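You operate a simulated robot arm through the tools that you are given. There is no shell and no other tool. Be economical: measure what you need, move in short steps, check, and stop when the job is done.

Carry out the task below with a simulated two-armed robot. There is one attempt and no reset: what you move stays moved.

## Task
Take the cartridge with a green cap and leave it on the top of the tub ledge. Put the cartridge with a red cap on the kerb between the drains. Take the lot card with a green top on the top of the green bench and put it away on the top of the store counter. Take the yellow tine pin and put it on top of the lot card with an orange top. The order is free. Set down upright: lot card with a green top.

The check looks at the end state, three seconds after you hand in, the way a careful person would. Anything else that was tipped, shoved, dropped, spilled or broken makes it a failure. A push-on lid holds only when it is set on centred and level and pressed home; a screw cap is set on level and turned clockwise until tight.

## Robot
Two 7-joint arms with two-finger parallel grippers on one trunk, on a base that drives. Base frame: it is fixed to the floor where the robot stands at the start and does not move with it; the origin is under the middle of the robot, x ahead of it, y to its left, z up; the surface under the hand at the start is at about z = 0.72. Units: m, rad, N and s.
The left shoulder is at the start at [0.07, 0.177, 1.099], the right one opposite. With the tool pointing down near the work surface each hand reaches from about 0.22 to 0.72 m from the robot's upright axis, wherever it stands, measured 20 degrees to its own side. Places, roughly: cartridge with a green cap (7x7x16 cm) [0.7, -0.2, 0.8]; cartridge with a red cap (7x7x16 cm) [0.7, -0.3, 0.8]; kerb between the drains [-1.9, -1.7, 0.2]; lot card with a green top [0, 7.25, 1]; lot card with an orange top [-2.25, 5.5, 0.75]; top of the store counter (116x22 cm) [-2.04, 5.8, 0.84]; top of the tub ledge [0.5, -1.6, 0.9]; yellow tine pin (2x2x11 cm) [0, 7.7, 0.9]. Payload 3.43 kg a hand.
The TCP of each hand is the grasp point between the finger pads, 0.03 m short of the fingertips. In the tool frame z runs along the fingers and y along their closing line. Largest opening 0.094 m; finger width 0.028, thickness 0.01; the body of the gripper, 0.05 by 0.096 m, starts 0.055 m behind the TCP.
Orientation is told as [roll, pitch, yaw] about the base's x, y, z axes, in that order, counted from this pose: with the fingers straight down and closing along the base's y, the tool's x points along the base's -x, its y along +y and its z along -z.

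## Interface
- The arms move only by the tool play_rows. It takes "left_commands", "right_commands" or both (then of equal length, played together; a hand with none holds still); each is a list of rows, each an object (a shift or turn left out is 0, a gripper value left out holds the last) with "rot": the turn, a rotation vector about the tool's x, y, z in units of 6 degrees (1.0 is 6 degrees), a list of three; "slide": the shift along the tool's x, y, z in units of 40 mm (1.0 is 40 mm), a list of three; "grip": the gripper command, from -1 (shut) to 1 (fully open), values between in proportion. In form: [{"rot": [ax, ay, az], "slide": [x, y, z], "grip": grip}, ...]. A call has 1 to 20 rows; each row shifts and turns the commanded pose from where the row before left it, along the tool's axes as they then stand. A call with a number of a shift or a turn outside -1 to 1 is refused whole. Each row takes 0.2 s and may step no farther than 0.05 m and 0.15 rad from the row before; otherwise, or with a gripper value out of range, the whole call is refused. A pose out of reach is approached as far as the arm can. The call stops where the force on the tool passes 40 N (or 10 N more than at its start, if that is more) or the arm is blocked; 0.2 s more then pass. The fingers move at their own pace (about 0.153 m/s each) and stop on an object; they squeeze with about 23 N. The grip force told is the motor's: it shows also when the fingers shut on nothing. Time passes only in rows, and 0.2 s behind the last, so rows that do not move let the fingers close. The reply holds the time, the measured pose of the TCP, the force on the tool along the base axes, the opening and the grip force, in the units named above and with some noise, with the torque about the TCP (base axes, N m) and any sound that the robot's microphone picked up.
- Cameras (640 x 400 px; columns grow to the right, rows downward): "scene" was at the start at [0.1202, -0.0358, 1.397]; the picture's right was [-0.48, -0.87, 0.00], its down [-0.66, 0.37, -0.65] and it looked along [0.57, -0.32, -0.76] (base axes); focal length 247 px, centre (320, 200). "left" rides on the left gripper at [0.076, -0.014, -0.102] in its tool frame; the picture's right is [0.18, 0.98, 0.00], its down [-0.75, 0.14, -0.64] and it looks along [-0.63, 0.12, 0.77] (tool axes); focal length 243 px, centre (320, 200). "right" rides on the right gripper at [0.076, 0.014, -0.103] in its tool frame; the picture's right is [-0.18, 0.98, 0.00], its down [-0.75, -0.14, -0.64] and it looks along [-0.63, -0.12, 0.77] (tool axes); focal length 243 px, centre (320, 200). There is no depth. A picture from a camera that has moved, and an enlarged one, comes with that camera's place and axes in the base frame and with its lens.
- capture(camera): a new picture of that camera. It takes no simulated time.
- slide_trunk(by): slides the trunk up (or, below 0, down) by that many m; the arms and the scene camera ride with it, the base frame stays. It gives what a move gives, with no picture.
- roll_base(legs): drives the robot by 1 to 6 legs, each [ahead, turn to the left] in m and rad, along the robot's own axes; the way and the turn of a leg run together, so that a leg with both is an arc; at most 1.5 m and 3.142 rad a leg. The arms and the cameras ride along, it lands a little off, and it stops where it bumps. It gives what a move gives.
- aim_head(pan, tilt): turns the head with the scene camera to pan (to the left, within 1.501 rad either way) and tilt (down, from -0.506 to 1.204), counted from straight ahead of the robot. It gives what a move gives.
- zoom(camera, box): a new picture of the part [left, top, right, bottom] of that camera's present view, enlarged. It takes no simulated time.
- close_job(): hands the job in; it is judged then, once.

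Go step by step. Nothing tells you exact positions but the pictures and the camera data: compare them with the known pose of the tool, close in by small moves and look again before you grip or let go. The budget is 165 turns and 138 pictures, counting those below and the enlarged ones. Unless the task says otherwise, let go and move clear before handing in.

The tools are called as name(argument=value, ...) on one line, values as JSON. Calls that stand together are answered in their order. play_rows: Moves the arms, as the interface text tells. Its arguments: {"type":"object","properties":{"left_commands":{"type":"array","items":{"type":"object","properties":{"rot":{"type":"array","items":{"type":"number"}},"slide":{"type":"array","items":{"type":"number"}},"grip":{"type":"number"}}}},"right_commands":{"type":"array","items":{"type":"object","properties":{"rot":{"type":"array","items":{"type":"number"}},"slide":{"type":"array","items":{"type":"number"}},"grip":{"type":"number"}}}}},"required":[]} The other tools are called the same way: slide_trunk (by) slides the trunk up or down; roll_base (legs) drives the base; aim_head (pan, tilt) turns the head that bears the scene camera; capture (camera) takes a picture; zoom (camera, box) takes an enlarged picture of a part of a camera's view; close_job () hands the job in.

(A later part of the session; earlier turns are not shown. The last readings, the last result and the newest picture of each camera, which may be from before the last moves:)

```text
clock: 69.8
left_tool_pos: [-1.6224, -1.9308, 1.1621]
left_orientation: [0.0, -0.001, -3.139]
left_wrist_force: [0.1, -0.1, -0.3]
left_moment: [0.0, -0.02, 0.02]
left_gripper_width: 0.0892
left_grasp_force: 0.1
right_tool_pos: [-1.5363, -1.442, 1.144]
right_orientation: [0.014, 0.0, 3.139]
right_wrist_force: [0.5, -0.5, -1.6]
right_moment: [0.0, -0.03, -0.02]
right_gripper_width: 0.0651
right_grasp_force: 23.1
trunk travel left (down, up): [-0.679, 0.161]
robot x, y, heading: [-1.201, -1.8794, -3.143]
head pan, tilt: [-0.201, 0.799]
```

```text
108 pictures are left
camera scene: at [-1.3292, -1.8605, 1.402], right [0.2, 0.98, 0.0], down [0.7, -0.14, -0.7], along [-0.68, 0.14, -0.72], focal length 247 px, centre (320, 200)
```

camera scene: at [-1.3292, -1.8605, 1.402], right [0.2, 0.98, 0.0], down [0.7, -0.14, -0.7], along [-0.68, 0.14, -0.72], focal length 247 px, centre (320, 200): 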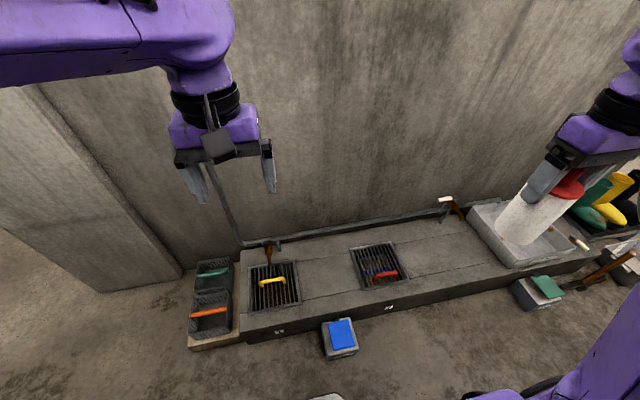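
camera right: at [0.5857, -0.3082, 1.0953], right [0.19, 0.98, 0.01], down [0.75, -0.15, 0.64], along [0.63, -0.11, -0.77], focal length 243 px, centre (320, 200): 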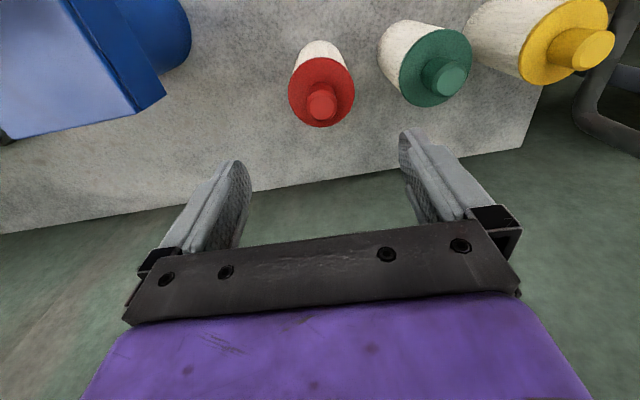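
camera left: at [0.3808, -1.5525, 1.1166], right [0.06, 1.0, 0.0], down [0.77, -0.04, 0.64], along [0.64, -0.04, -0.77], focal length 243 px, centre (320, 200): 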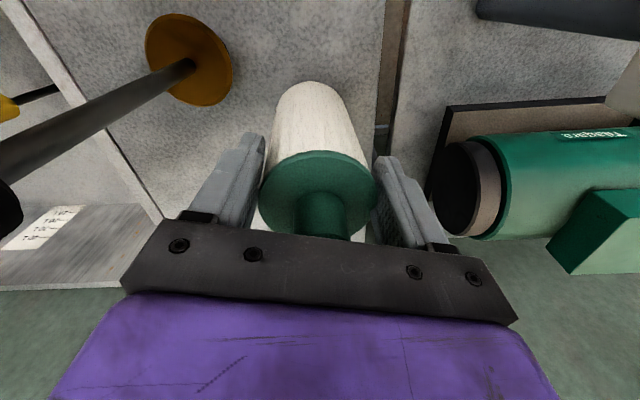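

The kerb top between grates is clear around (-1.89, -1.71). I'll lower the trunk in two slides.

slide_trunk(by=-0.35)

slide_trunk(by=-0.17)

play_rows(right_commands=[{"slide": [-0.5, 0.9, 0]}, {"slide": [-0.5, 0.9, 0]}, {"slide": [-0.5, 0.9, 0]}, {"slide": [-0.5, 0.9, 0]}, {"slide": [-0.6, 0.9, 0]}, {"slide": [-0.6, 0.9, 0]}, {"slide": [-0.6, 0.9, 0]}, {"slide": [-0.9, 0.4, 0]}, {"slide": [-0.9, 0, 0]}, {"slide": [-0.9, 0, 0]}, {"slide": [-0.9, 0, 0]}, {"slide": [-0.9, 0, 0]}, {}, {}])

capture(camera="scene")

capture(camera="right")

```text
clock: 73.2
left_tool_pos: [-1.6215, -1.9303, 0.8119]
left_orientation: [-0.001, 0.0, -3.141]
left_wrist_force: [1.0, -0.4, -0.7]
left_moment: [0.03, -0.06, 0.03]
left_gripper_width: 0.0894
left_grasp_force: 0.0
right_tool_pos: [-1.5372, -1.4419, 0.7952]
right_orientation: [0.013, 0.0, 3.14]
right_wrist_force: [-0.2, 0.2, -2.3]
right_moment: [0.0, 0.0, -0.01]
right_gripper_width: 0.065
right_grasp_force: 23.1
trunk travel left (down, up): [-0.329, 0.511]
robot x, y, heading: [-1.2018, -1.878, -3.139]
head pan, tilt: [-0.201, 0.799]
```

```text
clock: 75.1
left_tool_pos: [-1.6217, -1.9308, 0.6425]
left_orientation: [-0.001, 0.0, -3.142]
left_wrist_force: [-0.4, -0.1, -0.8]
left_moment: [-0.04, 0.02, 0.0]
left_gripper_width: 0.0892
left_grasp_force: 0.0
right_tool_pos: [-1.537, -1.4442, 0.6239]
right_orientation: [0.013, 0.0, 3.14]
right_wrist_force: [0.4, 0.4, -1.3]
right_moment: [-0.02, 0.01, -0.01]
right_gripper_width: 0.0649
right_grasp_force: 23.2
trunk travel left (down, up): [-0.159, 0.681]
robot x, y, heading: [-1.2012, -1.8753, -3.142]
head pan, tilt: [-0.201, 0.799]
```

```text
clock: 78.1
left_tool_pos: [-1.6233, -1.9293, 0.6415]
left_orientation: [0.001, 0.0, -3.141]
left_wrist_force: [1.2, -0.5, 0.9]
left_moment: [0.0, 0.03, -0.02]
left_gripper_width: 0.0893
left_grasp_force: 0.1
right_tool_pos: [-1.8494, -1.6954, 0.6258]
right_orientation: [0.014, -0.001, 3.14]
right_wrist_force: [-0.7, 0.7, -2.4]
right_moment: [-0.01, 0.0, 0.01]
right_gripper_width: 0.0652
right_grasp_force: 23.2
right hand out of reach, approached as far as the arm can: row 1, 2, 3, 12
trunk travel left (down, up): [-0.159, 0.681]
robot x, y, heading: [-1.2014, -1.8778, -3.14]
head pan, tilt: [-0.201, 0.799]
```

```text
107 pictures are left
camera scene: at [-1.3294, -1.861, 0.8819], right [0.2, 0.98, 0.0], down [0.7, -0.14, -0.7], along [-0.68, 0.14, -0.72], focal length 247 px, centre (320, 200)
```

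scene: 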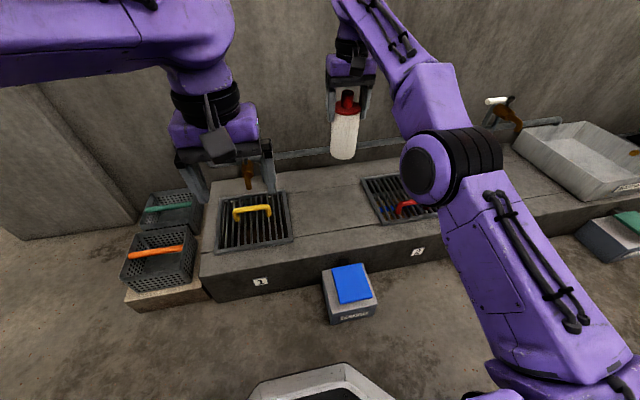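

```text
106 pictures are left
camera right: at [-1.7746, -1.7081, 0.7268], right [-0.19, -0.98, 0.01], down [-0.75, 0.15, 0.64], along [-0.63, 0.11, -0.77], focal length 243 px, centre (320, 200)
```

right: 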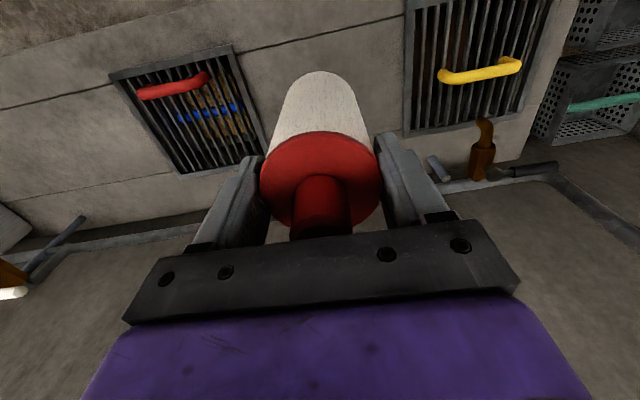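

The cartridge hangs above the plain strip between the two grates. I'll lower to about 4 cm above the kerb and check.

play_rows(right_commands=[{"slide": [0, 0, 1]}, {"slide": [0, 0, 1]}, {"slide": [0, 0, 1]}, {"slide": [0, 0, 1]}, {"slide": [0, 0, 1]}, {"slide": [0, 0, 0.8]}, {}])

capture(camera="scene")

capture(camera="right")

```text
clock: 79.7
left_tool_pos: [-1.6219, -1.9314, 0.6428]
left_orientation: [0.0, -0.001, -3.141]
left_wrist_force: [-0.4, 0.0, 1.0]
left_moment: [-0.02, 0.03, 0.0]
left_gripper_width: 0.0891
left_grasp_force: 0.1
right_tool_pos: [-1.8489, -1.6994, 0.393]
right_orientation: [0.012, -0.001, 3.14]
right_wrist_force: [0.3, 0.1, -1.9]
right_moment: [0.03, -0.02, 0.01]
right_gripper_width: 0.0651
right_grasp_force: 22.8
trunk travel left (down, up): [-0.159, 0.681]
robot x, y, heading: [-1.2005, -1.8803, -3.143]
head pan, tilt: [-0.201, 0.799]
```

```text
105 pictures are left
camera scene: at [-1.3293, -1.861, 0.8819], right [0.2, 0.98, 0.0], down [0.7, -0.14, -0.7], along [-0.68, 0.14, -0.72], focal length 247 px, centre (320, 200)
```

scene: 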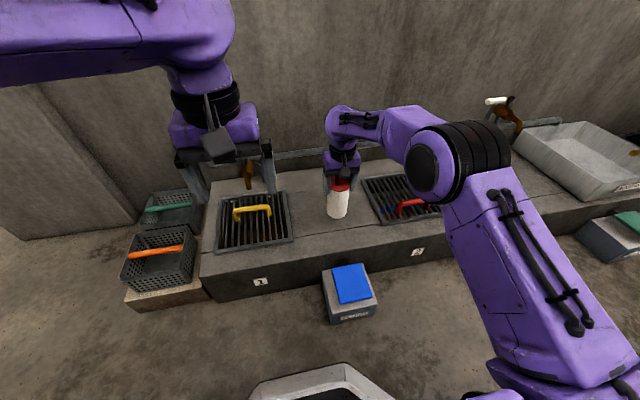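

```text
104 pictures are left
camera right: at [-1.7741, -1.7128, 0.4948], right [-0.19, -0.98, 0.01], down [-0.75, 0.15, 0.64], along [-0.63, 0.11, -0.77], focal length 243 px, centre (320, 200)
```

right: 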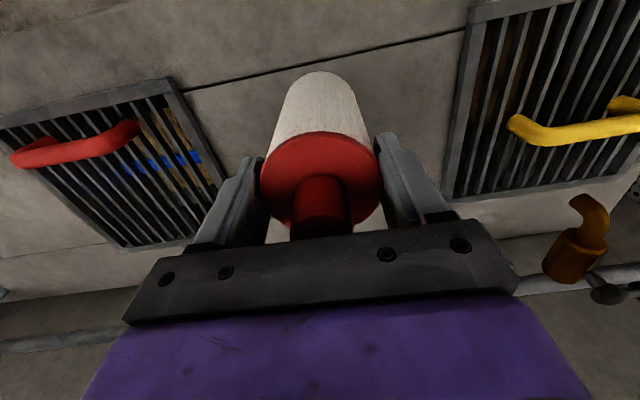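

Well centred between the grates. I'll nudge 2 cm deeper and descend gently to contact.

play_rows(right_commands=[{"slide": [-0.5, 0, 0.2]}, {"slide": [0, 0, 0.3]}, {"slide": [0, 0, 0.3]}, {"slide": [0, 0, 0.2]}, {"slide": [0, 0, 0.2]}, {"slide": [0, 0, 0.2]}, {"slide": [0, 0, 0.15]}, {}])

```text
clock: 81.5
left_tool_pos: [-1.6225, -1.9303, 0.643]
left_orientation: [-0.001, 0.0, -3.142]
left_wrist_force: [0.5, -1.4, -0.1]
left_moment: [0.02, 0.03, 0.02]
left_gripper_width: 0.0894
left_grasp_force: 0.1
right_tool_pos: [-1.8715, -1.6984, 0.3315]
right_orientation: [0.014, 0.0, 3.141]
right_wrist_force: [0.5, -0.6, -1.5]
right_moment: [0.02, -0.03, 0.03]
right_gripper_width: 0.065
right_grasp_force: 23.1
trunk travel left (down, up): [-0.159, 0.681]
robot x, y, heading: [-1.2017, -1.8806, -3.141]
head pan, tilt: [-0.201, 0.799]
```

play_rows(right_commands=[{"slide": [0, 0, 0.15]}, {"slide": [0, 0, 0.15]}, {"slide": [0, 0, 0.15]}, {"slide": [0, 0, 0.15]}, {}])

zoom(camera="scene", box=[260, 120, 420, 240])

```text
clock: 82.5
left_tool_pos: [-1.6198, -1.9313, 0.6429]
left_orientation: [0.0, -0.003, 3.141]
left_wrist_force: [-0.1, -1.0, 0.1]
left_moment: [0.0, 0.03, -0.04]
left_gripper_width: 0.0892
left_grasp_force: 0.0
right_tool_pos: [-1.8751, -1.6986, 0.3231]
right_orientation: [0.011, -0.017, 3.139]
right_wrist_force: [3.4, -0.4, 19.2]
right_moment: [0.58, 0.14, -0.05]
right_gripper_width: 0.0653
right_grasp_force: 22.7
trunk travel left (down, up): [-0.159, 0.681]
robot x, y, heading: [-1.2026, -1.879, 3.141]
head pan, tilt: [-0.201, 0.799]
stopped in row 4 (right hand): the force on the tool passed its limit at 45 N (the readings are from after the stop); the commanded pose is now the measured one
```

```text
3.33 times, centred on (340, 180) of scene
camera zoom: at [-1.3263, -1.8618, 0.8825], right [0.2, 0.98, 0.0], down [0.7, -0.14, -0.7], along [-0.69, 0.14, -0.71], focal length 824 px, centre (253, 267)
```

zoom: 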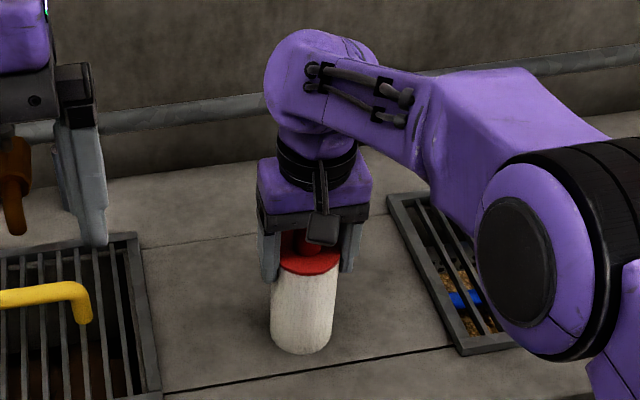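

Contact made; it stands upright on the kerb. Ease off, open, and lift away.

play_rows(right_commands=[{"slide": [0, 0, -0.1]}, {"grip": 0.9}, {"grip": 0.9}, {}, {"slide": [0, 0, -0.5]}, {"slide": [0, 0, -1]}, {"slide": [0, 0, -1]}, {"slide": [0, 0, -1]}, {"slide": [0, 0, -1]}, {"slide": [0, 0, -1]}, {"slide": [1, 0, -0.5]}, {"slide": [1, 0, 0]}, {"slide": [1, 0, 0]}, {"slide": [1, 0, 0]}, {"slide": [0.8, -0.8, 0]}, {"slide": [0.8, -0.8, 0]}, {"slide": [0.8, -0.8, 0]}, {"slide": [0.8, -0.8, 0]}, {}])

capture(camera="scene")

```text
clock: 86.5
left_tool_pos: [-1.6224, -1.9301, 0.6412]
left_orientation: [-0.001, -0.002, -3.141]
left_wrist_force: [0.0, 0.3, 0.2]
left_moment: [0.0, 0.0, -0.01]
left_gripper_width: 0.0895
left_grasp_force: 0.1
right_tool_pos: [-1.5816, -1.5687, 0.5588]
right_orientation: [0.013, -0.01, 3.139]
right_wrist_force: [-0.2, 0.4, -0.2]
right_moment: [-0.01, 0.03, 0.01]
right_gripper_width: 0.0894
right_grasp_force: 0.0
trunk travel left (down, up): [-0.159, 0.681]
robot x, y, heading: [-1.1996, -1.8792, -3.143]
head pan, tilt: [-0.201, 0.799]
```

```text
102 pictures are left
camera scene: at [-1.3288, -1.8607, 0.8819], right [0.2, 0.98, 0.0], down [0.7, -0.14, -0.7], along [-0.68, 0.14, -0.72], focal length 247 px, centre (320, 200)
```

scene: 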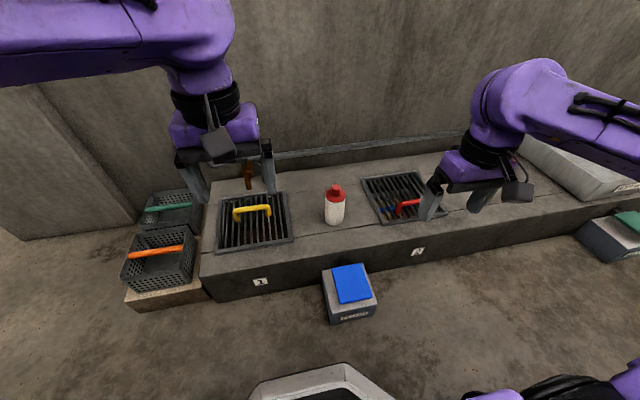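

Red stands on the kerb between the drains. I'll raise the trunk, back away, turn toward +y and drive up the aisle along x ≈ -0.8.

slide_trunk(by=0.4)

slide_trunk(by=0.12)

aim_head(pan=0, tilt=0.35)

roll_base(legs=[[-0.4, 0], [0, -1.571], [1.5, 0], [1.0, 0]])

capture(camera="scene")

```text
clock: 90.3
left_tool_pos: [-1.6216, -1.9309, 1.0413]
left_orientation: [0.001, 0.0, -3.142]
left_wrist_force: [0.1, 0.0, 0.0]
left_moment: [0.02, 0.0, 0.0]
left_gripper_width: 0.0894
left_grasp_force: 0.0
right_tool_pos: [-1.5827, -1.5685, 0.9588]
right_orientation: [0.011, -0.009, 3.14]
right_wrist_force: [-0.3, -0.4, -0.8]
right_moment: [-0.04, 0.03, 0.01]
right_gripper_width: 0.0891
right_grasp_force: 0.0
trunk travel left (down, up): [-0.559, 0.281]
robot x, y, heading: [-1.2008, -1.877, -3.144]
head pan, tilt: [-0.201, 0.799]
```

```text
clock: 91.8
left_tool_pos: [-1.6235, -1.9302, 1.1616]
left_orientation: [0.001, 0.0, 3.142]
left_wrist_force: [-1.0, -0.5, -0.3]
left_moment: [0.03, 0.0, -0.02]
left_gripper_width: 0.0892
left_grasp_force: 0.1
right_tool_pos: [-1.5824, -1.5675, 1.079]
right_orientation: [0.011, -0.008, 3.14]
right_wrist_force: [-0.2, -0.2, 0.0]
right_moment: [0.0, 0.0, 0.02]
right_gripper_width: 0.0891
right_grasp_force: 0.1
trunk travel left (down, up): [-0.679, 0.161]
robot x, y, heading: [-1.2048, -1.878, -3.143]
head pan, tilt: [-0.201, 0.799]
```

```text
clock: 92.7
left_tool_pos: [-1.6221, -1.9301, 1.1626]
left_orientation: [0.001, 0.0, -3.141]
left_wrist_force: [0.3, -0.4, -0.2]
left_moment: [0.02, -0.01, -0.03]
left_gripper_width: 0.0892
left_grasp_force: 0.0
right_tool_pos: [-1.5827, -1.5673, 1.0781]
right_orientation: [0.012, -0.008, 3.139]
right_wrist_force: [-0.9, -0.1, -0.6]
right_moment: [0.02, 0.04, -0.06]
right_gripper_width: 0.0892
right_grasp_force: 0.1
trunk travel left (down, up): [-0.679, 0.161]
robot x, y, heading: [-1.2009, -1.8777, -3.142]
head pan, tilt: [0.0, 0.351]
```

```text
clock: 110.8
left_tool_pos: [-0.9031, 1.0258, 1.1621]
left_orientation: [0.0, 0.0, 1.597]
left_wrist_force: [-0.8, -0.2, 0.2]
left_moment: [-0.01, 0.01, 0.02]
left_gripper_width: 0.0891
left_grasp_force: 0.0
right_tool_pos: [-0.5404, 0.9964, 1.0797]
right_orientation: [0.012, -0.007, 1.594]
right_wrist_force: [-0.3, 1.0, 1.8]
right_moment: [-0.03, 0.0, -0.01]
right_gripper_width: 0.0892
right_grasp_force: 0.0
trunk travel left (down, up): [-0.679, 0.161]
robot x, y, heading: [-0.8379, 0.6066, 1.598]
head pan, tilt: [0.0, 0.351]
```

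```text
101 pictures are left
camera scene: at [-0.8431, 0.7519, 1.4416], right [1.0, 0.03, 0.0], down [0.01, -0.34, -0.94], along [-0.02, 0.94, -0.34], focal length 247 px, centre (320, 200)
```

scene: 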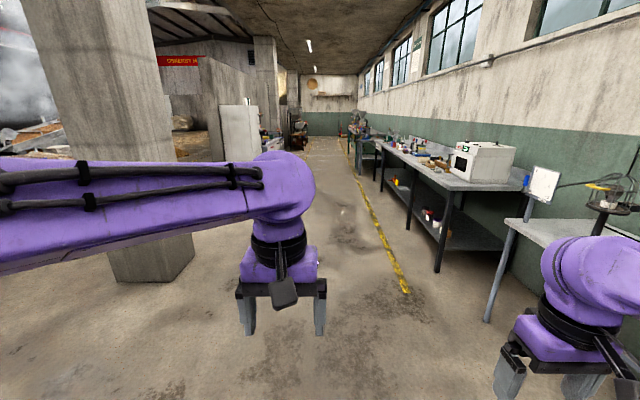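

The aisle ahead is clear. Continue up the aisle to about y 4.5.

roll_base(legs=[[1.5, -0.025], [1.5, 0], [1.0, 0]])

capture(camera="scene")

aim_head(pan=0.9, tilt=0.3)

capture(camera="scene")

```text
clock: 129.9
left_tool_pos: [-0.9056, 5.012, 1.163]
left_orientation: [0.001, 0.001, 1.569]
left_wrist_force: [0.1, -0.2, 0.2]
left_moment: [0.02, -0.01, 0.01]
left_gripper_width: 0.0892
left_grasp_force: 0.0
right_tool_pos: [-0.5438, 4.972, 1.0784]
right_orientation: [0.012, -0.008, 1.571]
right_wrist_force: [-0.3, 0.0, -0.2]
right_moment: [0.01, 0.01, -0.01]
right_gripper_width: 0.0894
right_grasp_force: 0.0
trunk travel left (down, up): [-0.679, 0.161]
robot x, y, heading: [-0.85, 4.5915, 1.571]
head pan, tilt: [0.0, 0.351]
```

```text
100 pictures are left
camera scene: at [-0.852, 4.7368, 1.4416], right [1.0, 0.0, 0.0], down [0.0, -0.34, -0.94], along [0.0, 0.94, -0.34], focal length 247 px, centre (320, 200)
```

scene: 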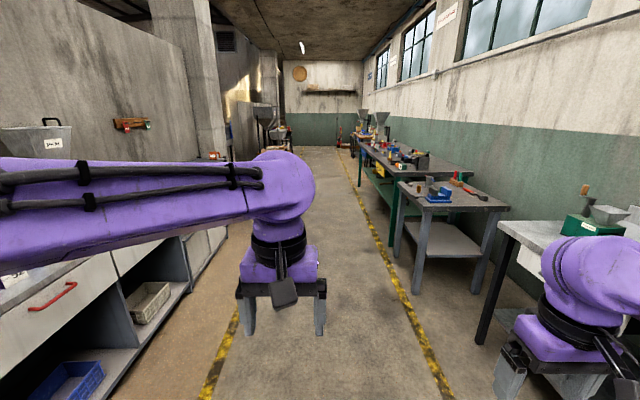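

```text
clock: 131.2
left_tool_pos: [-0.9059, 5.0124, 1.1627]
left_orientation: [-0.001, -0.001, 1.571]
left_wrist_force: [0.1, 0.6, 0.3]
left_moment: [0.01, 0.0, 0.01]
left_gripper_width: 0.0892
left_grasp_force: 0.1
right_tool_pos: [-0.5423, 4.9724, 1.0788]
right_orientation: [0.012, -0.009, 1.57]
right_wrist_force: [-0.5, -1.5, -0.8]
right_moment: [0.02, 0.01, 0.0]
right_gripper_width: 0.0891
right_grasp_force: 0.0
trunk travel left (down, up): [-0.679, 0.161]
robot x, y, heading: [-0.8526, 4.5929, 1.57]
head pan, tilt: [0.901, 0.3]
```

```text
99 pictures are left
camera scene: at [-0.9251, 4.702, 1.4463], right [0.62, 0.78, 0.0], down [0.23, -0.18, -0.96], along [-0.75, 0.59, -0.3], focal length 247 px, centre (320, 200)
```

scene: 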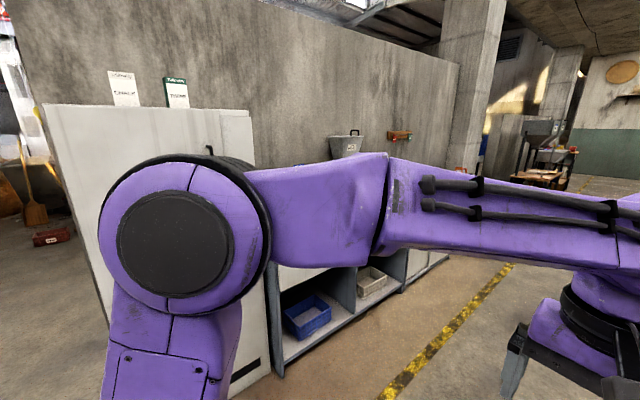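

The benches run along the right. I'll drive on to about y 6.1 and look right for the green bench.

roll_base(legs=[[1.5, 0]])

aim_head(pan=-0.7, tilt=0.45)

capture(camera="scene")

```text
clock: 138.7
left_tool_pos: [-0.9059, 6.5319, 1.1618]
left_orientation: [0.0, 0.0, 1.572]
left_wrist_force: [0.7, 0.5, -0.4]
left_moment: [0.0, -0.01, 0.01]
left_gripper_width: 0.0893
left_grasp_force: 0.1
right_tool_pos: [-0.5424, 6.4918, 1.0782]
right_orientation: [0.013, -0.007, 1.569]
right_wrist_force: [0.0, 0.4, 0.8]
right_moment: [0.0, 0.02, -0.06]
right_gripper_width: 0.0892
right_grasp_force: 0.0
trunk travel left (down, up): [-0.679, 0.161]
robot x, y, heading: [-0.8541, 6.1121, 1.571]
head pan, tilt: [0.901, 0.3]
```

```text
clock: 140.3
left_tool_pos: [-0.9053, 6.5316, 1.1627]
left_orientation: [-0.001, 0.0, 1.572]
left_wrist_force: [0.1, 0.0, -1.0]
left_moment: [-0.04, -0.04, 0.04]
left_gripper_width: 0.0895
left_grasp_force: 0.1
right_tool_pos: [-0.5445, 6.4921, 1.079]
right_orientation: [0.014, -0.009, 1.57]
right_wrist_force: [-0.3, 0.0, 0.1]
right_moment: [-0.01, -0.02, -0.03]
right_gripper_width: 0.0892
right_grasp_force: 0.1
trunk travel left (down, up): [-0.679, 0.161]
robot x, y, heading: [-0.8532, 6.1103, 1.571]
head pan, tilt: [-0.7, 0.45]
```

```text
98 pictures are left
camera scene: at [-0.7928, 6.2337, 1.4324], right [0.77, -0.64, 0.0], down [-0.28, -0.33, -0.9], along [0.58, 0.69, -0.44], focal length 247 px, centre (320, 200)
```

scene: 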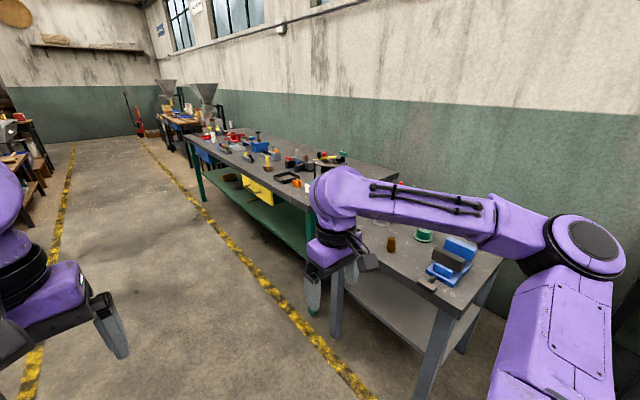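

The green bench is ahead right with many small items. I'll drive on about 0.9 m, turn partly right, and zoom in.

roll_base(legs=[[0.9, 0], [0, -1.1]])

aim_head(pan=-0.1, tilt=0.5)

capture(camera="scene")

```text
clock: 147.8
left_tool_pos: [-0.4971, 7.2217, 1.1616]
left_orientation: [0.0, -0.001, 0.45]
left_wrist_force: [-0.5, -0.2, -0.3]
left_moment: [-0.02, 0.01, 0.01]
left_gripper_width: 0.0894
left_grasp_force: 0.1
right_tool_pos: [-0.3747, 6.8776, 1.0791]
right_orientation: [0.013, -0.009, 0.449]
right_wrist_force: [0.3, 0.0, -0.6]
right_moment: [-0.03, -0.01, 0.02]
right_gripper_width: 0.0893
right_grasp_force: 0.1
trunk travel left (down, up): [-0.679, 0.161]
robot x, y, heading: [-0.8521, 6.9907, 0.452]
head pan, tilt: [-0.7, 0.45]
```

```text
clock: 148.8
left_tool_pos: [-0.4968, 7.2206, 1.1617]
left_orientation: [0.0, -0.001, 0.453]
left_wrist_force: [-1.0, -0.3, 0.3]
left_moment: [-0.03, 0.0, 0.03]
left_gripper_width: 0.0893
left_grasp_force: 0.1
right_tool_pos: [-0.3752, 6.8772, 1.0793]
right_orientation: [0.012, -0.009, 0.452]
right_wrist_force: [-0.1, 0.7, -0.2]
right_moment: [0.0, -0.04, 0.01]
right_gripper_width: 0.0897
right_grasp_force: 0.1
trunk travel left (down, up): [-0.679, 0.161]
robot x, y, heading: [-0.8529, 6.995, 0.451]
head pan, tilt: [-0.099, 0.499]
```

```text
97 pictures are left
camera scene: at [-0.7195, 7.0467, 1.4279], right [0.34, -0.94, 0.0], down [-0.45, -0.16, -0.88], along [0.82, 0.3, -0.48], focal length 247 px, centre (320, 200)
```

scene: 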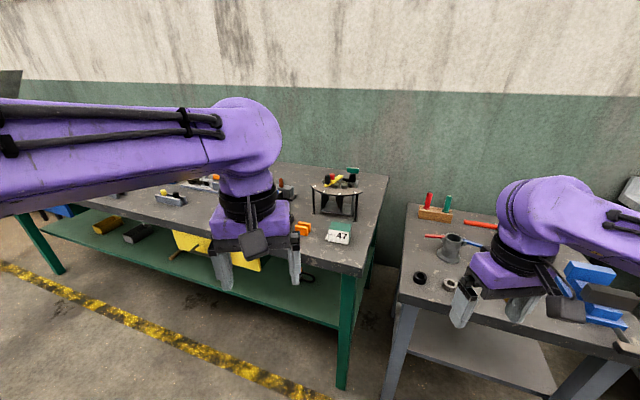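

I see the lot card "A7" near the right end of the green bench, about pixel (338,235). Zooming in there.

zoom(camera="scene", box=[280, 155, 400, 275])

zoom(camera="scene", box=[100, 150, 228, 230])

```text
3.33 times, centred on (340, 215) of scene
camera zoom: at [-0.7195, 7.0467, 1.4279], right [0.34, -0.94, 0.0], down [-0.45, -0.16, -0.88], along [0.82, 0.3, -0.48], focal length 824 px, centre (253, 150)
```

zoom: 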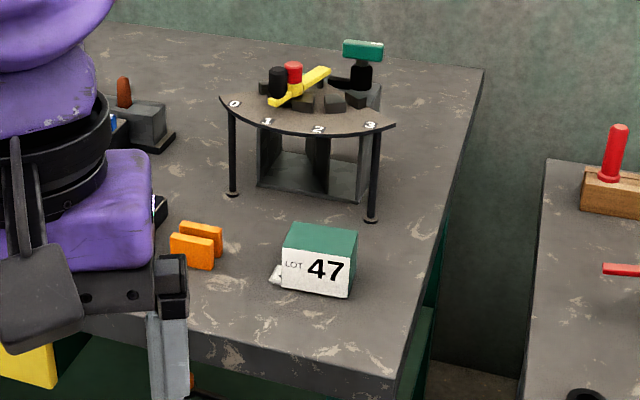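

```text
5.00 times, centred on (164, 190) of scene
camera zoom: at [-0.7195, 7.0467, 1.4279], right [0.34, -0.94, 0.0], down [-0.45, -0.16, -0.88], along [0.82, 0.3, -0.48], focal length 1236 px, centre (1100, 250)
```

zoom: 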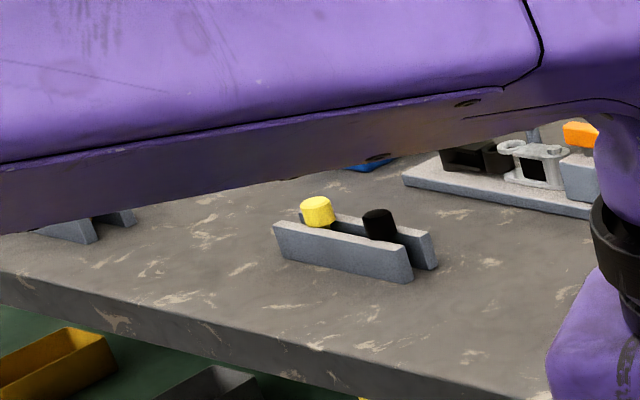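

The card stands near (-0.02, 7.23). The pin may be in the rack or elsewhere on the bench, so I'll square up at y ≈ 7.45 facing the bench, with the left hand moved aside.

roll_base(legs=[[0, 1.12], [0.45, 0], [0, -1.571]])

play_rows(left_commands=[{"slide": [0.4, 0.8, 0]}, {"slide": [0.4, 0.8, 0]}, {"slide": [0.4, 0.8, 0]}, {"slide": [0.4, 0.8, 0]}, {"slide": [0.4, 0.8, 0]}, {"slide": [0.4, 0.8, 0]}, {"slide": [0.4, 0.8, 0]}])

aim_head(pan=0, tilt=0.6)

capture(camera="scene")

```text
clock: 158.0
left_tool_pos: [-0.4216, 7.4787, 1.1617]
left_orientation: [0.001, -0.002, -0.016]
left_wrist_force: [0.5, 0.0, 0.0]
left_moment: [0.03, -0.01, -0.01]
left_gripper_width: 0.0897
left_grasp_force: 0.0
right_tool_pos: [-0.4668, 7.1177, 1.0796]
right_orientation: [0.012, -0.009, -0.019]
right_wrist_force: [-0.8, 0.5, -0.4]
right_moment: [-0.01, 0.01, -0.02]
right_gripper_width: 0.0893
right_grasp_force: 0.0
trunk travel left (down, up): [-0.679, 0.161]
robot x, y, heading: [-0.8438, 7.4344, -0.012]
head pan, tilt: [-0.099, 0.499]
```

```text
clock: 159.6
left_tool_pos: [-0.5303, 7.7081, 1.1637]
left_orientation: [-0.001, 0.0, -0.013]
left_wrist_force: [-0.6, 0.7, -0.3]
left_moment: [-0.01, -0.03, 0.0]
left_gripper_width: 0.0893
left_grasp_force: 0.0
right_tool_pos: [-0.4668, 7.1199, 1.0807]
right_orientation: [0.01, -0.01, -0.018]
right_wrist_force: [0.2, 0.7, -0.3]
right_moment: [-0.04, -0.02, 0.03]
right_gripper_width: 0.0891
right_grasp_force: 0.1
trunk travel left (down, up): [-0.679, 0.161]
robot x, y, heading: [-0.8396, 7.4341, -0.016]
head pan, tilt: [-0.099, 0.499]
```

```text
clock: 160.3
left_tool_pos: [-0.5299, 7.7046, 1.1639]
left_orientation: [-0.002, 0.0, -0.015]
left_wrist_force: [0.1, 0.5, -0.3]
left_moment: [0.02, -0.02, 0.01]
left_gripper_width: 0.0892
left_grasp_force: 0.1
right_tool_pos: [-0.467, 7.1176, 1.0796]
right_orientation: [0.011, -0.009, -0.017]
right_wrist_force: [-0.4, -0.2, 0.6]
right_moment: [0.0, 0.02, 0.01]
right_gripper_width: 0.0892
right_grasp_force: 0.1
trunk travel left (down, up): [-0.679, 0.161]
robot x, y, heading: [-0.8391, 7.4349, -0.015]
head pan, tilt: [0.0, 0.6]
```

```text
94 pictures are left
camera scene: at [-0.7013, 7.4338, 1.4189], right [-0.02, -1.0, 0.0], down [-0.56, 0.01, -0.83], along [0.83, -0.01, -0.56], focal length 247 px, centre (320, 200)
```

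scene: 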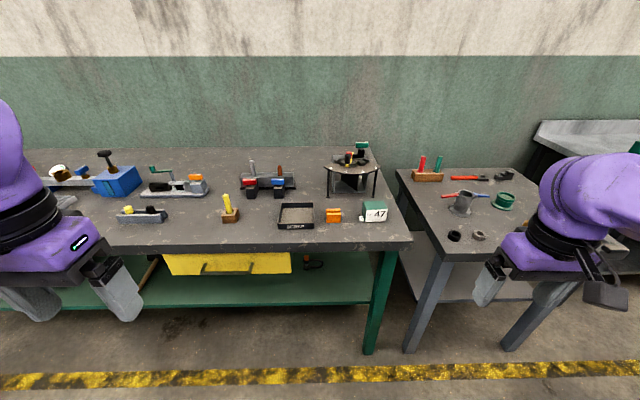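

A yellow pin stands in a brown block at pixel (228,208), matching (0, 7.7). I'll zoom on it and the card.

zoom(camera="scene", box=[180, 170, 260, 235])

zoom(camera="scene", box=[310, 180, 420, 250])

```text
6.15 times, centred on (220, 202) of scene
camera zoom: at [-0.7013, 7.4338, 1.4189], right [-0.02, -1.0, 0.0], down [-0.56, 0.01, -0.83], along [0.83, -0.01, -0.56], focal length 1521 px, centre (935, 185)
```

zoom: 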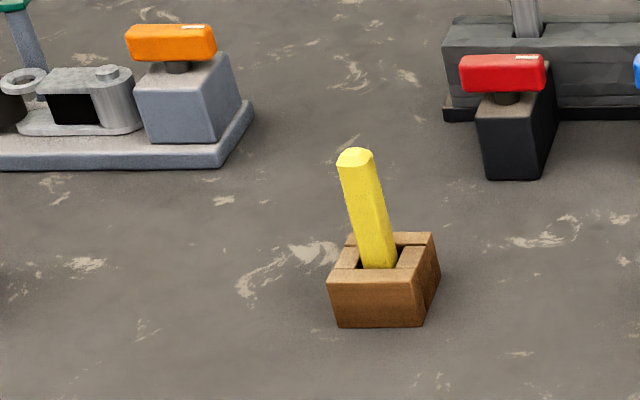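

```text
5.71 times, centred on (365, 215) of scene
camera zoom: at [-0.7013, 7.4338, 1.4189], right [-0.02, -1.0, 0.0], down [-0.56, 0.01, -0.83], along [0.83, -0.01, -0.56], focal length 1413 px, centre (63, 114)
```

zoom: 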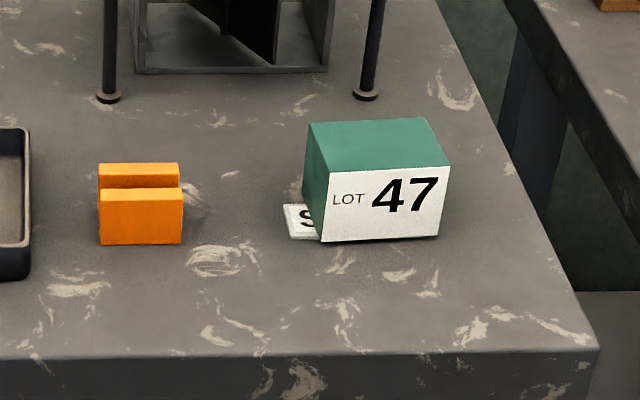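

Pin is at about (0.004, 7.742), top z 0.97. The card block spans x -0.02–0.035, y 7.19–7.27, bench z ≈ 0.862. I'll drive 0.22 m closer and inspect with the wrist cameras.

roll_base(legs=[[0.22, 0]])

play_rows(left_commands=[{"slide": [-1, 0.2, 0], "grip": 1}, {"slide": [-1, 0.2, 0]}, {"slide": [-1, 0.2, 0]}, {"slide": [-1, 0.2, 0]}, {"slide": [-1, 0.1, 0]}, {"slide": [-0.5, 0, 0]}, {}], right_commands=[{"slide": [-1, 0.3, 0], "grip": 1}, {"slide": [-1, 0.5, 0]}, {"slide": [-1, 0.5, 0]}, {"slide": [-1, 0.5, 0]}, {"slide": [-1, 0.5, 0]}, {"slide": [0, 0, 0]}, {}])

capture(camera="left")

capture(camera="right")

```text
clock: 162.0
left_tool_pos: [-0.3112, 7.7029, 1.1654]
left_orientation: [0.0, 0.001, -0.012]
left_wrist_force: [0.3, -0.5, 0.5]
left_moment: [-0.01, 0.01, -0.02]
left_gripper_width: 0.0891
left_grasp_force: 0.0
right_tool_pos: [-0.2461, 7.1148, 1.0788]
right_orientation: [0.012, -0.007, -0.014]
right_wrist_force: [0.1, 0.0, -0.2]
right_moment: [-0.02, -0.01, -0.02]
right_gripper_width: 0.0894
right_grasp_force: 0.0
trunk travel left (down, up): [-0.679, 0.161]
robot x, y, heading: [-0.622, 7.4325, -0.012]
head pan, tilt: [0.0, 0.6]
```

```text
clock: 163.6
left_tool_pos: [-0.0894, 7.7376, 1.164]
left_orientation: [-0.001, -0.001, -0.011]
left_wrist_force: [-0.3, -0.6, -0.3]
left_moment: [-0.02, 0.02, -0.04]
left_gripper_width: 0.0939
left_grasp_force: 0.1
right_tool_pos: [-0.0427, 7.2061, 1.0835]
right_orientation: [0.012, -0.01, -0.014]
right_wrist_force: [0.3, -0.4, 0.4]
right_moment: [-0.02, 0.0, -0.01]
right_gripper_width: 0.094
right_grasp_force: 0.1
trunk travel left (down, up): [-0.679, 0.161]
robot x, y, heading: [-0.6231, 7.4303, -0.014]
head pan, tilt: [0.0, 0.6]
```

```text
91 pictures are left
camera left: at [-0.1671, 7.7253, 1.266], right [-0.17, 0.99, 0.0], down [0.75, 0.13, 0.64], along [0.63, 0.11, -0.77], focal length 243 px, centre (320, 200)
```

left: 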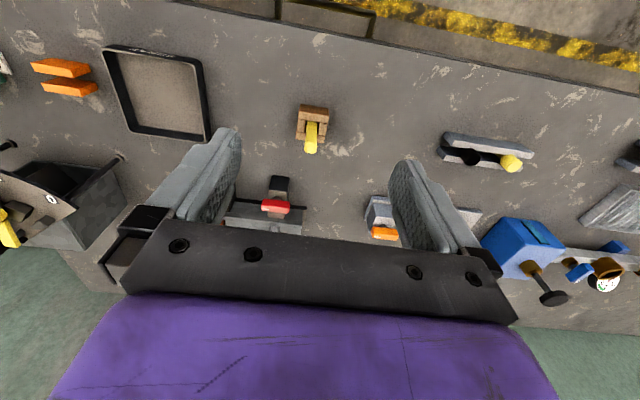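

```text
90 pictures are left
camera right: at [-0.1206, 7.2203, 1.1837], right [0.2, 0.98, 0.01], down [0.75, -0.16, 0.65], along [0.64, -0.12, -0.76], focal length 243 px, centre (320, 200)
```

right: 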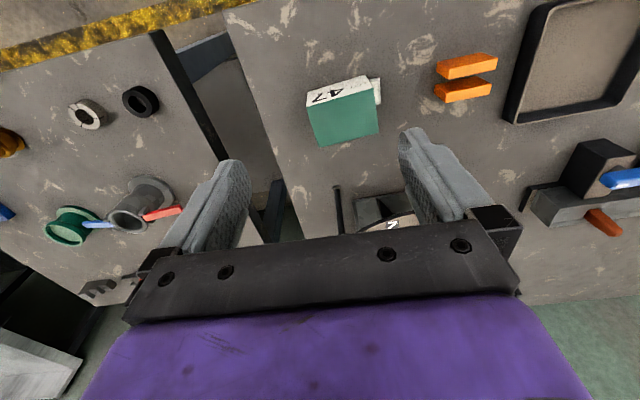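

Zooming on both targets in the wrist views.

zoom(camera="left", box=[270, 80, 370, 180])

zoom(camera="right", box=[280, 50, 410, 170])

```text
4.00 times, centred on (320, 130) of left
camera zoom: at [-0.1671, 7.7253, 1.266], right [-0.17, 0.99, 0.0], down [0.75, 0.13, 0.64], along [0.63, 0.11, -0.77], focal length 970 px, centre (320, 480)
```

zoom: 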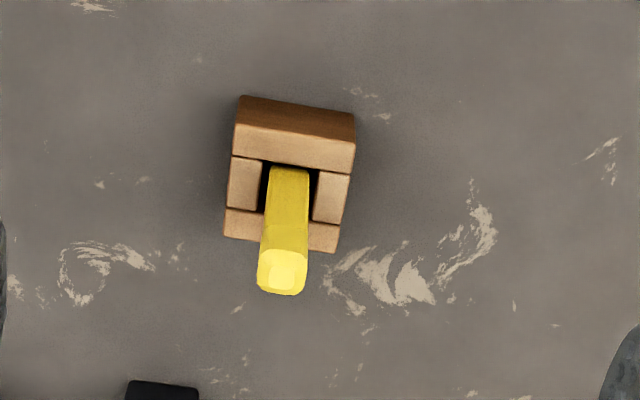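

```text
3.33 times, centred on (345, 110) of right
camera zoom: at [-0.1206, 7.2203, 1.1837], right [0.2, 0.98, 0.01], down [0.75, -0.16, 0.65], along [0.64, -0.12, -0.76], focal length 809 px, centre (237, 500)
```

zoom: 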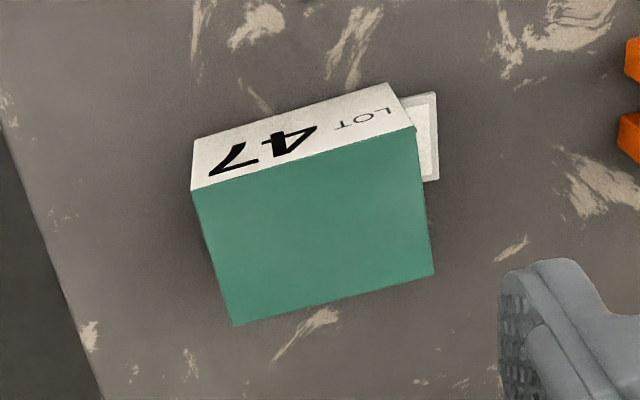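

Card centre (-0.006, 7.229) with yaw about +0.08, and pin at about (-0.012, 7.740). I'll move both hands above them and partway down, then look again.

play_rows(left_commands=[{"slide": [-0.97, 0.03, 0]}, {"slide": [-0.97, 0.03, 0]}, {"slide": [0, 0, 1]}, {"slide": [0, 0, 1]}, {"slide": [0, 0, 0.6]}, {}], right_commands=[{"slide": [-0.46, 0.28, 0]}, {"slide": [-0.46, 0.28, 0]}, {"rot": [0, 0, -0.87]}, {"slide": [0, 0, 0.8]}, {"slide": [0, 0, 0.8]}, {}])

capture(camera="left")

capture(camera="right")

```text
clock: 165.0
left_tool_pos: [-0.0146, 7.7391, 1.0622]
left_orientation: [0.001, -0.002, -0.013]
left_wrist_force: [-0.4, 0.2, 0.2]
left_moment: [0.0, -0.02, 0.01]
left_gripper_width: 0.094
left_grasp_force: 0.2
right_tool_pos: [-0.0074, 7.2277, 1.019]
right_orientation: [0.012, -0.012, 0.078]
right_wrist_force: [-1.1, -0.5, -0.1]
right_moment: [0.0, 0.0, 0.01]
right_gripper_width: 0.0941
right_grasp_force: 0.1
trunk travel left (down, up): [-0.679, 0.161]
robot x, y, heading: [-0.6237, 7.4295, -0.012]
head pan, tilt: [0.0, 0.6]
```

```text
87 pictures are left
camera left: at [-0.0913, 7.7261, 1.1647], right [-0.17, 0.99, 0.0], down [0.75, 0.13, 0.64], along [0.63, 0.11, -0.77], focal length 243 px, centre (320, 200)
```

left: 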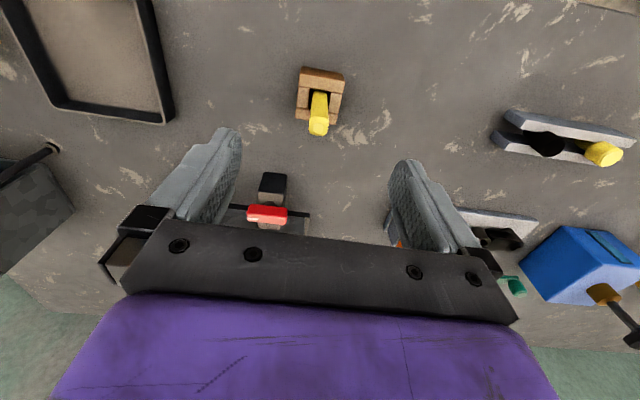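

```text
86 pictures are left
camera right: at [-0.0856, 7.2347, 1.1213], right [0.11, 0.99, 0.01], down [0.76, -0.09, 0.65], along [0.65, -0.06, -0.76], focal length 243 px, centre (320, 200)
```

right: 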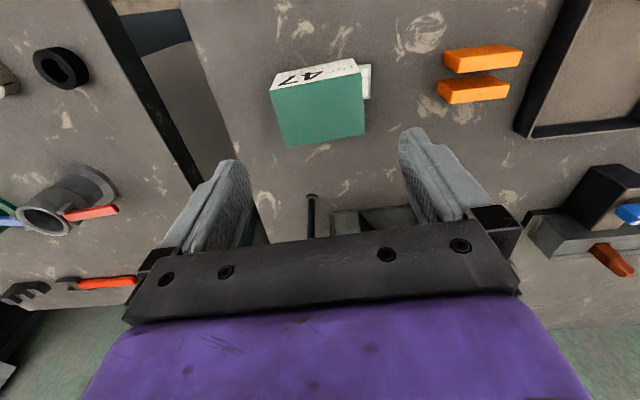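

Both are aligned within a few mm. Descend both and close the grippers.

play_rows(left_commands=[{"slide": [-0.1, 0, 1]}, {"slide": [0, 0, 1]}, {"slide": [0, 0, 1]}, {"slide": [0, 0, 0.05]}, {}, {"grip": -1}, {"grip": -1}, {"grip": -1}, {}, {}], right_commands=[{"slide": [0, 0.03, 0.9]}, {"slide": [0, 0, 0.9]}, {"slide": [0, 0, 0.7]}, {"slide": [0, 0, 0.45]}, {}, {"grip": -1}, {"grip": -1}, {"grip": -1}, {}, {}])

capture(camera="left")

capture(camera="right")

```text
clock: 167.2
left_tool_pos: [-0.008, 7.7384, 0.9379]
left_orientation: [0.001, -0.001, -0.013]
left_wrist_force: [1.0, 0.2, -0.1]
left_moment: [0.0, -0.01, 0.01]
left_gripper_width: 0.0196
left_grasp_force: 22.7
right_tool_pos: [-0.0041, 7.2293, 0.9017]
right_orientation: [0.012, -0.012, 0.076]
right_wrist_force: [0.0, 0.5, 0.4]
right_moment: [0.0, 0.01, -0.04]
right_gripper_width: 0.078
right_grasp_force: 23.2
trunk travel left (down, up): [-0.679, 0.161]
robot x, y, heading: [-0.6232, 7.4333, -0.018]
head pan, tilt: [0.0, 0.6]
```

```text
85 pictures are left
camera left: at [-0.0857, 7.7257, 1.0404], right [-0.17, 0.99, 0.0], down [0.76, 0.13, 0.64], along [0.63, 0.11, -0.77], focal length 243 px, centre (320, 200)
```

left: 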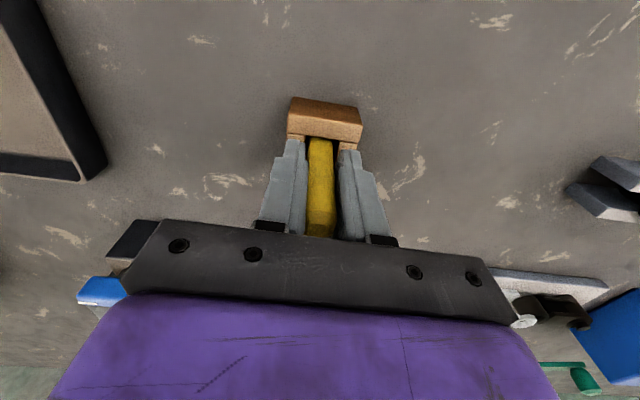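

```text
84 pictures are left
camera right: at [-0.0825, 7.2359, 1.002], right [0.11, 0.99, 0.01], down [0.76, -0.09, 0.65], along [0.65, -0.06, -0.76], focal length 243 px, centre (320, 200)
```

right: 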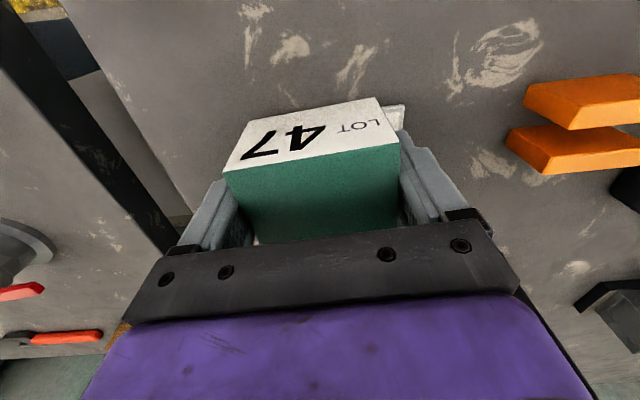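

Both held: pin at 2.0 cm, card at 7.8 cm. Lift both straight up slowly and check.

play_rows(left_commands=[{"slide": [0, 0, -0.5]}, {"slide": [0, 0, -0.5]}, {"slide": [0, 0, -0.7]}, {"slide": [0, 0, -1]}, {"slide": [0, 0, -1]}, {"slide": [0, 0, -1]}, {"slide": [0, 0, -0.5]}, {}], right_commands=[{"slide": [0, 0, -0.5]}, {"slide": [0, 0, -0.5]}, {"slide": [0, 0, -0.7]}, {"slide": [0, 0, -1]}, {"slide": [0, 0, -1]}, {"slide": [0, 0, -1]}, {"slide": [0, 0, -0.5]}, {}])

capture(camera="scene")

capture(camera="right")

```text
clock: 169.0
left_tool_pos: [-0.0067, 7.7391, 1.145]
left_orientation: [0.0, 0.0, -0.011]
left_wrist_force: [-0.1, 0.2, -1.5]
left_moment: [0.01, 0.02, -0.03]
left_gripper_width: 0.0198
left_grasp_force: 22.8
right_tool_pos: [-0.0032, 7.2276, 1.1069]
right_orientation: [0.012, -0.007, 0.078]
right_wrist_force: [-0.5, 0.2, -1.3]
right_moment: [0.0, -0.02, -0.01]
right_gripper_width: 0.0781
right_grasp_force: 23.2
trunk travel left (down, up): [-0.679, 0.161]
robot x, y, heading: [-0.6181, 7.4327, -0.011]
head pan, tilt: [0.0, 0.6]
```

```text
83 pictures are left
camera scene: at [-0.4799, 7.4317, 1.4187], right [-0.01, -1.0, 0.0], down [-0.57, 0.01, -0.82], along [0.82, -0.01, -0.57], focal length 247 px, centre (320, 200)
```

scene: 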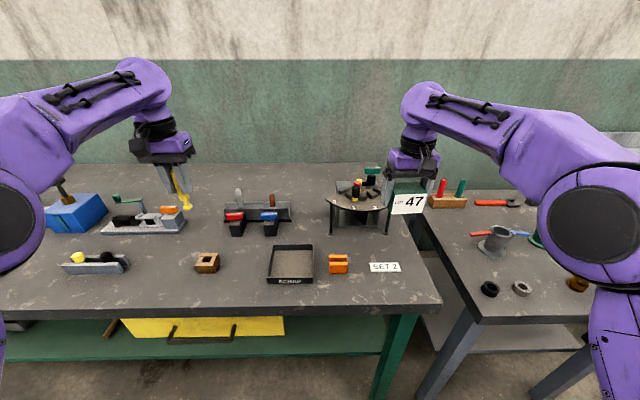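

```text
82 pictures are left
camera right: at [-0.0824, 7.2344, 1.208], right [0.11, 0.99, 0.01], down [0.76, -0.09, 0.65], along [0.64, -0.06, -0.76], focal length 243 px, centre (320, 200)
```

right: 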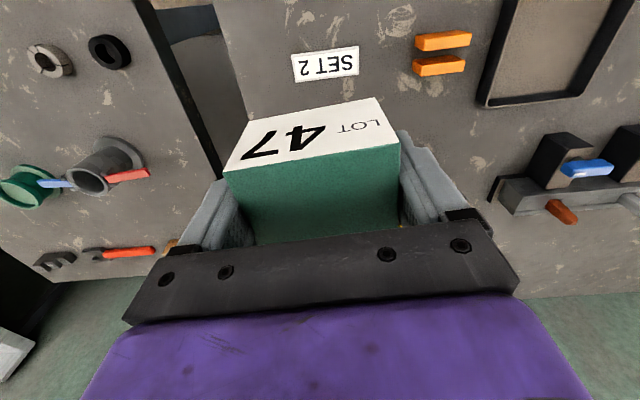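

Both lifted; the "SET 2" label is just on the bench. I'll check the pin's lower end.

zoom(camera="scene", box=[140, 140, 230, 220])

capture(camera="left")

```text
5.00 times, centred on (185, 180) of scene
camera zoom: at [-0.4799, 7.4317, 1.4187], right [-0.01, -1.0, 0.0], down [-0.57, 0.01, -0.82], along [0.82, -0.01, -0.57], focal length 1236 px, centre (995, 300)
```

zoom: 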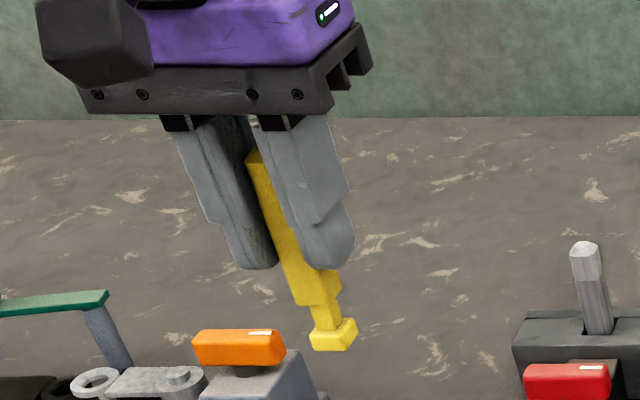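

```text
80 pictures are left
camera left: at [-0.084, 7.7259, 1.2476], right [-0.17, 0.99, 0.0], down [0.76, 0.13, 0.64], along [0.63, 0.11, -0.77], focal length 243 px, centre (320, 200)
```

left: 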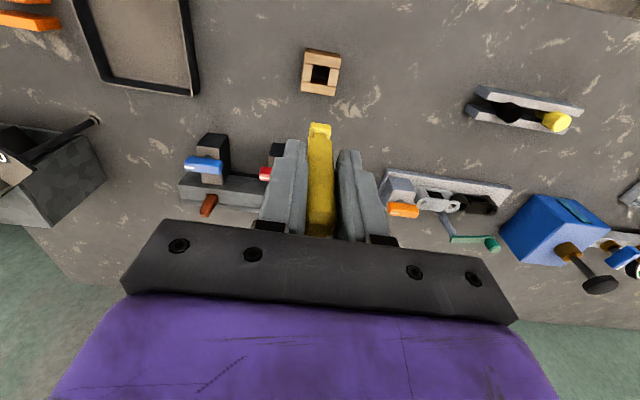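

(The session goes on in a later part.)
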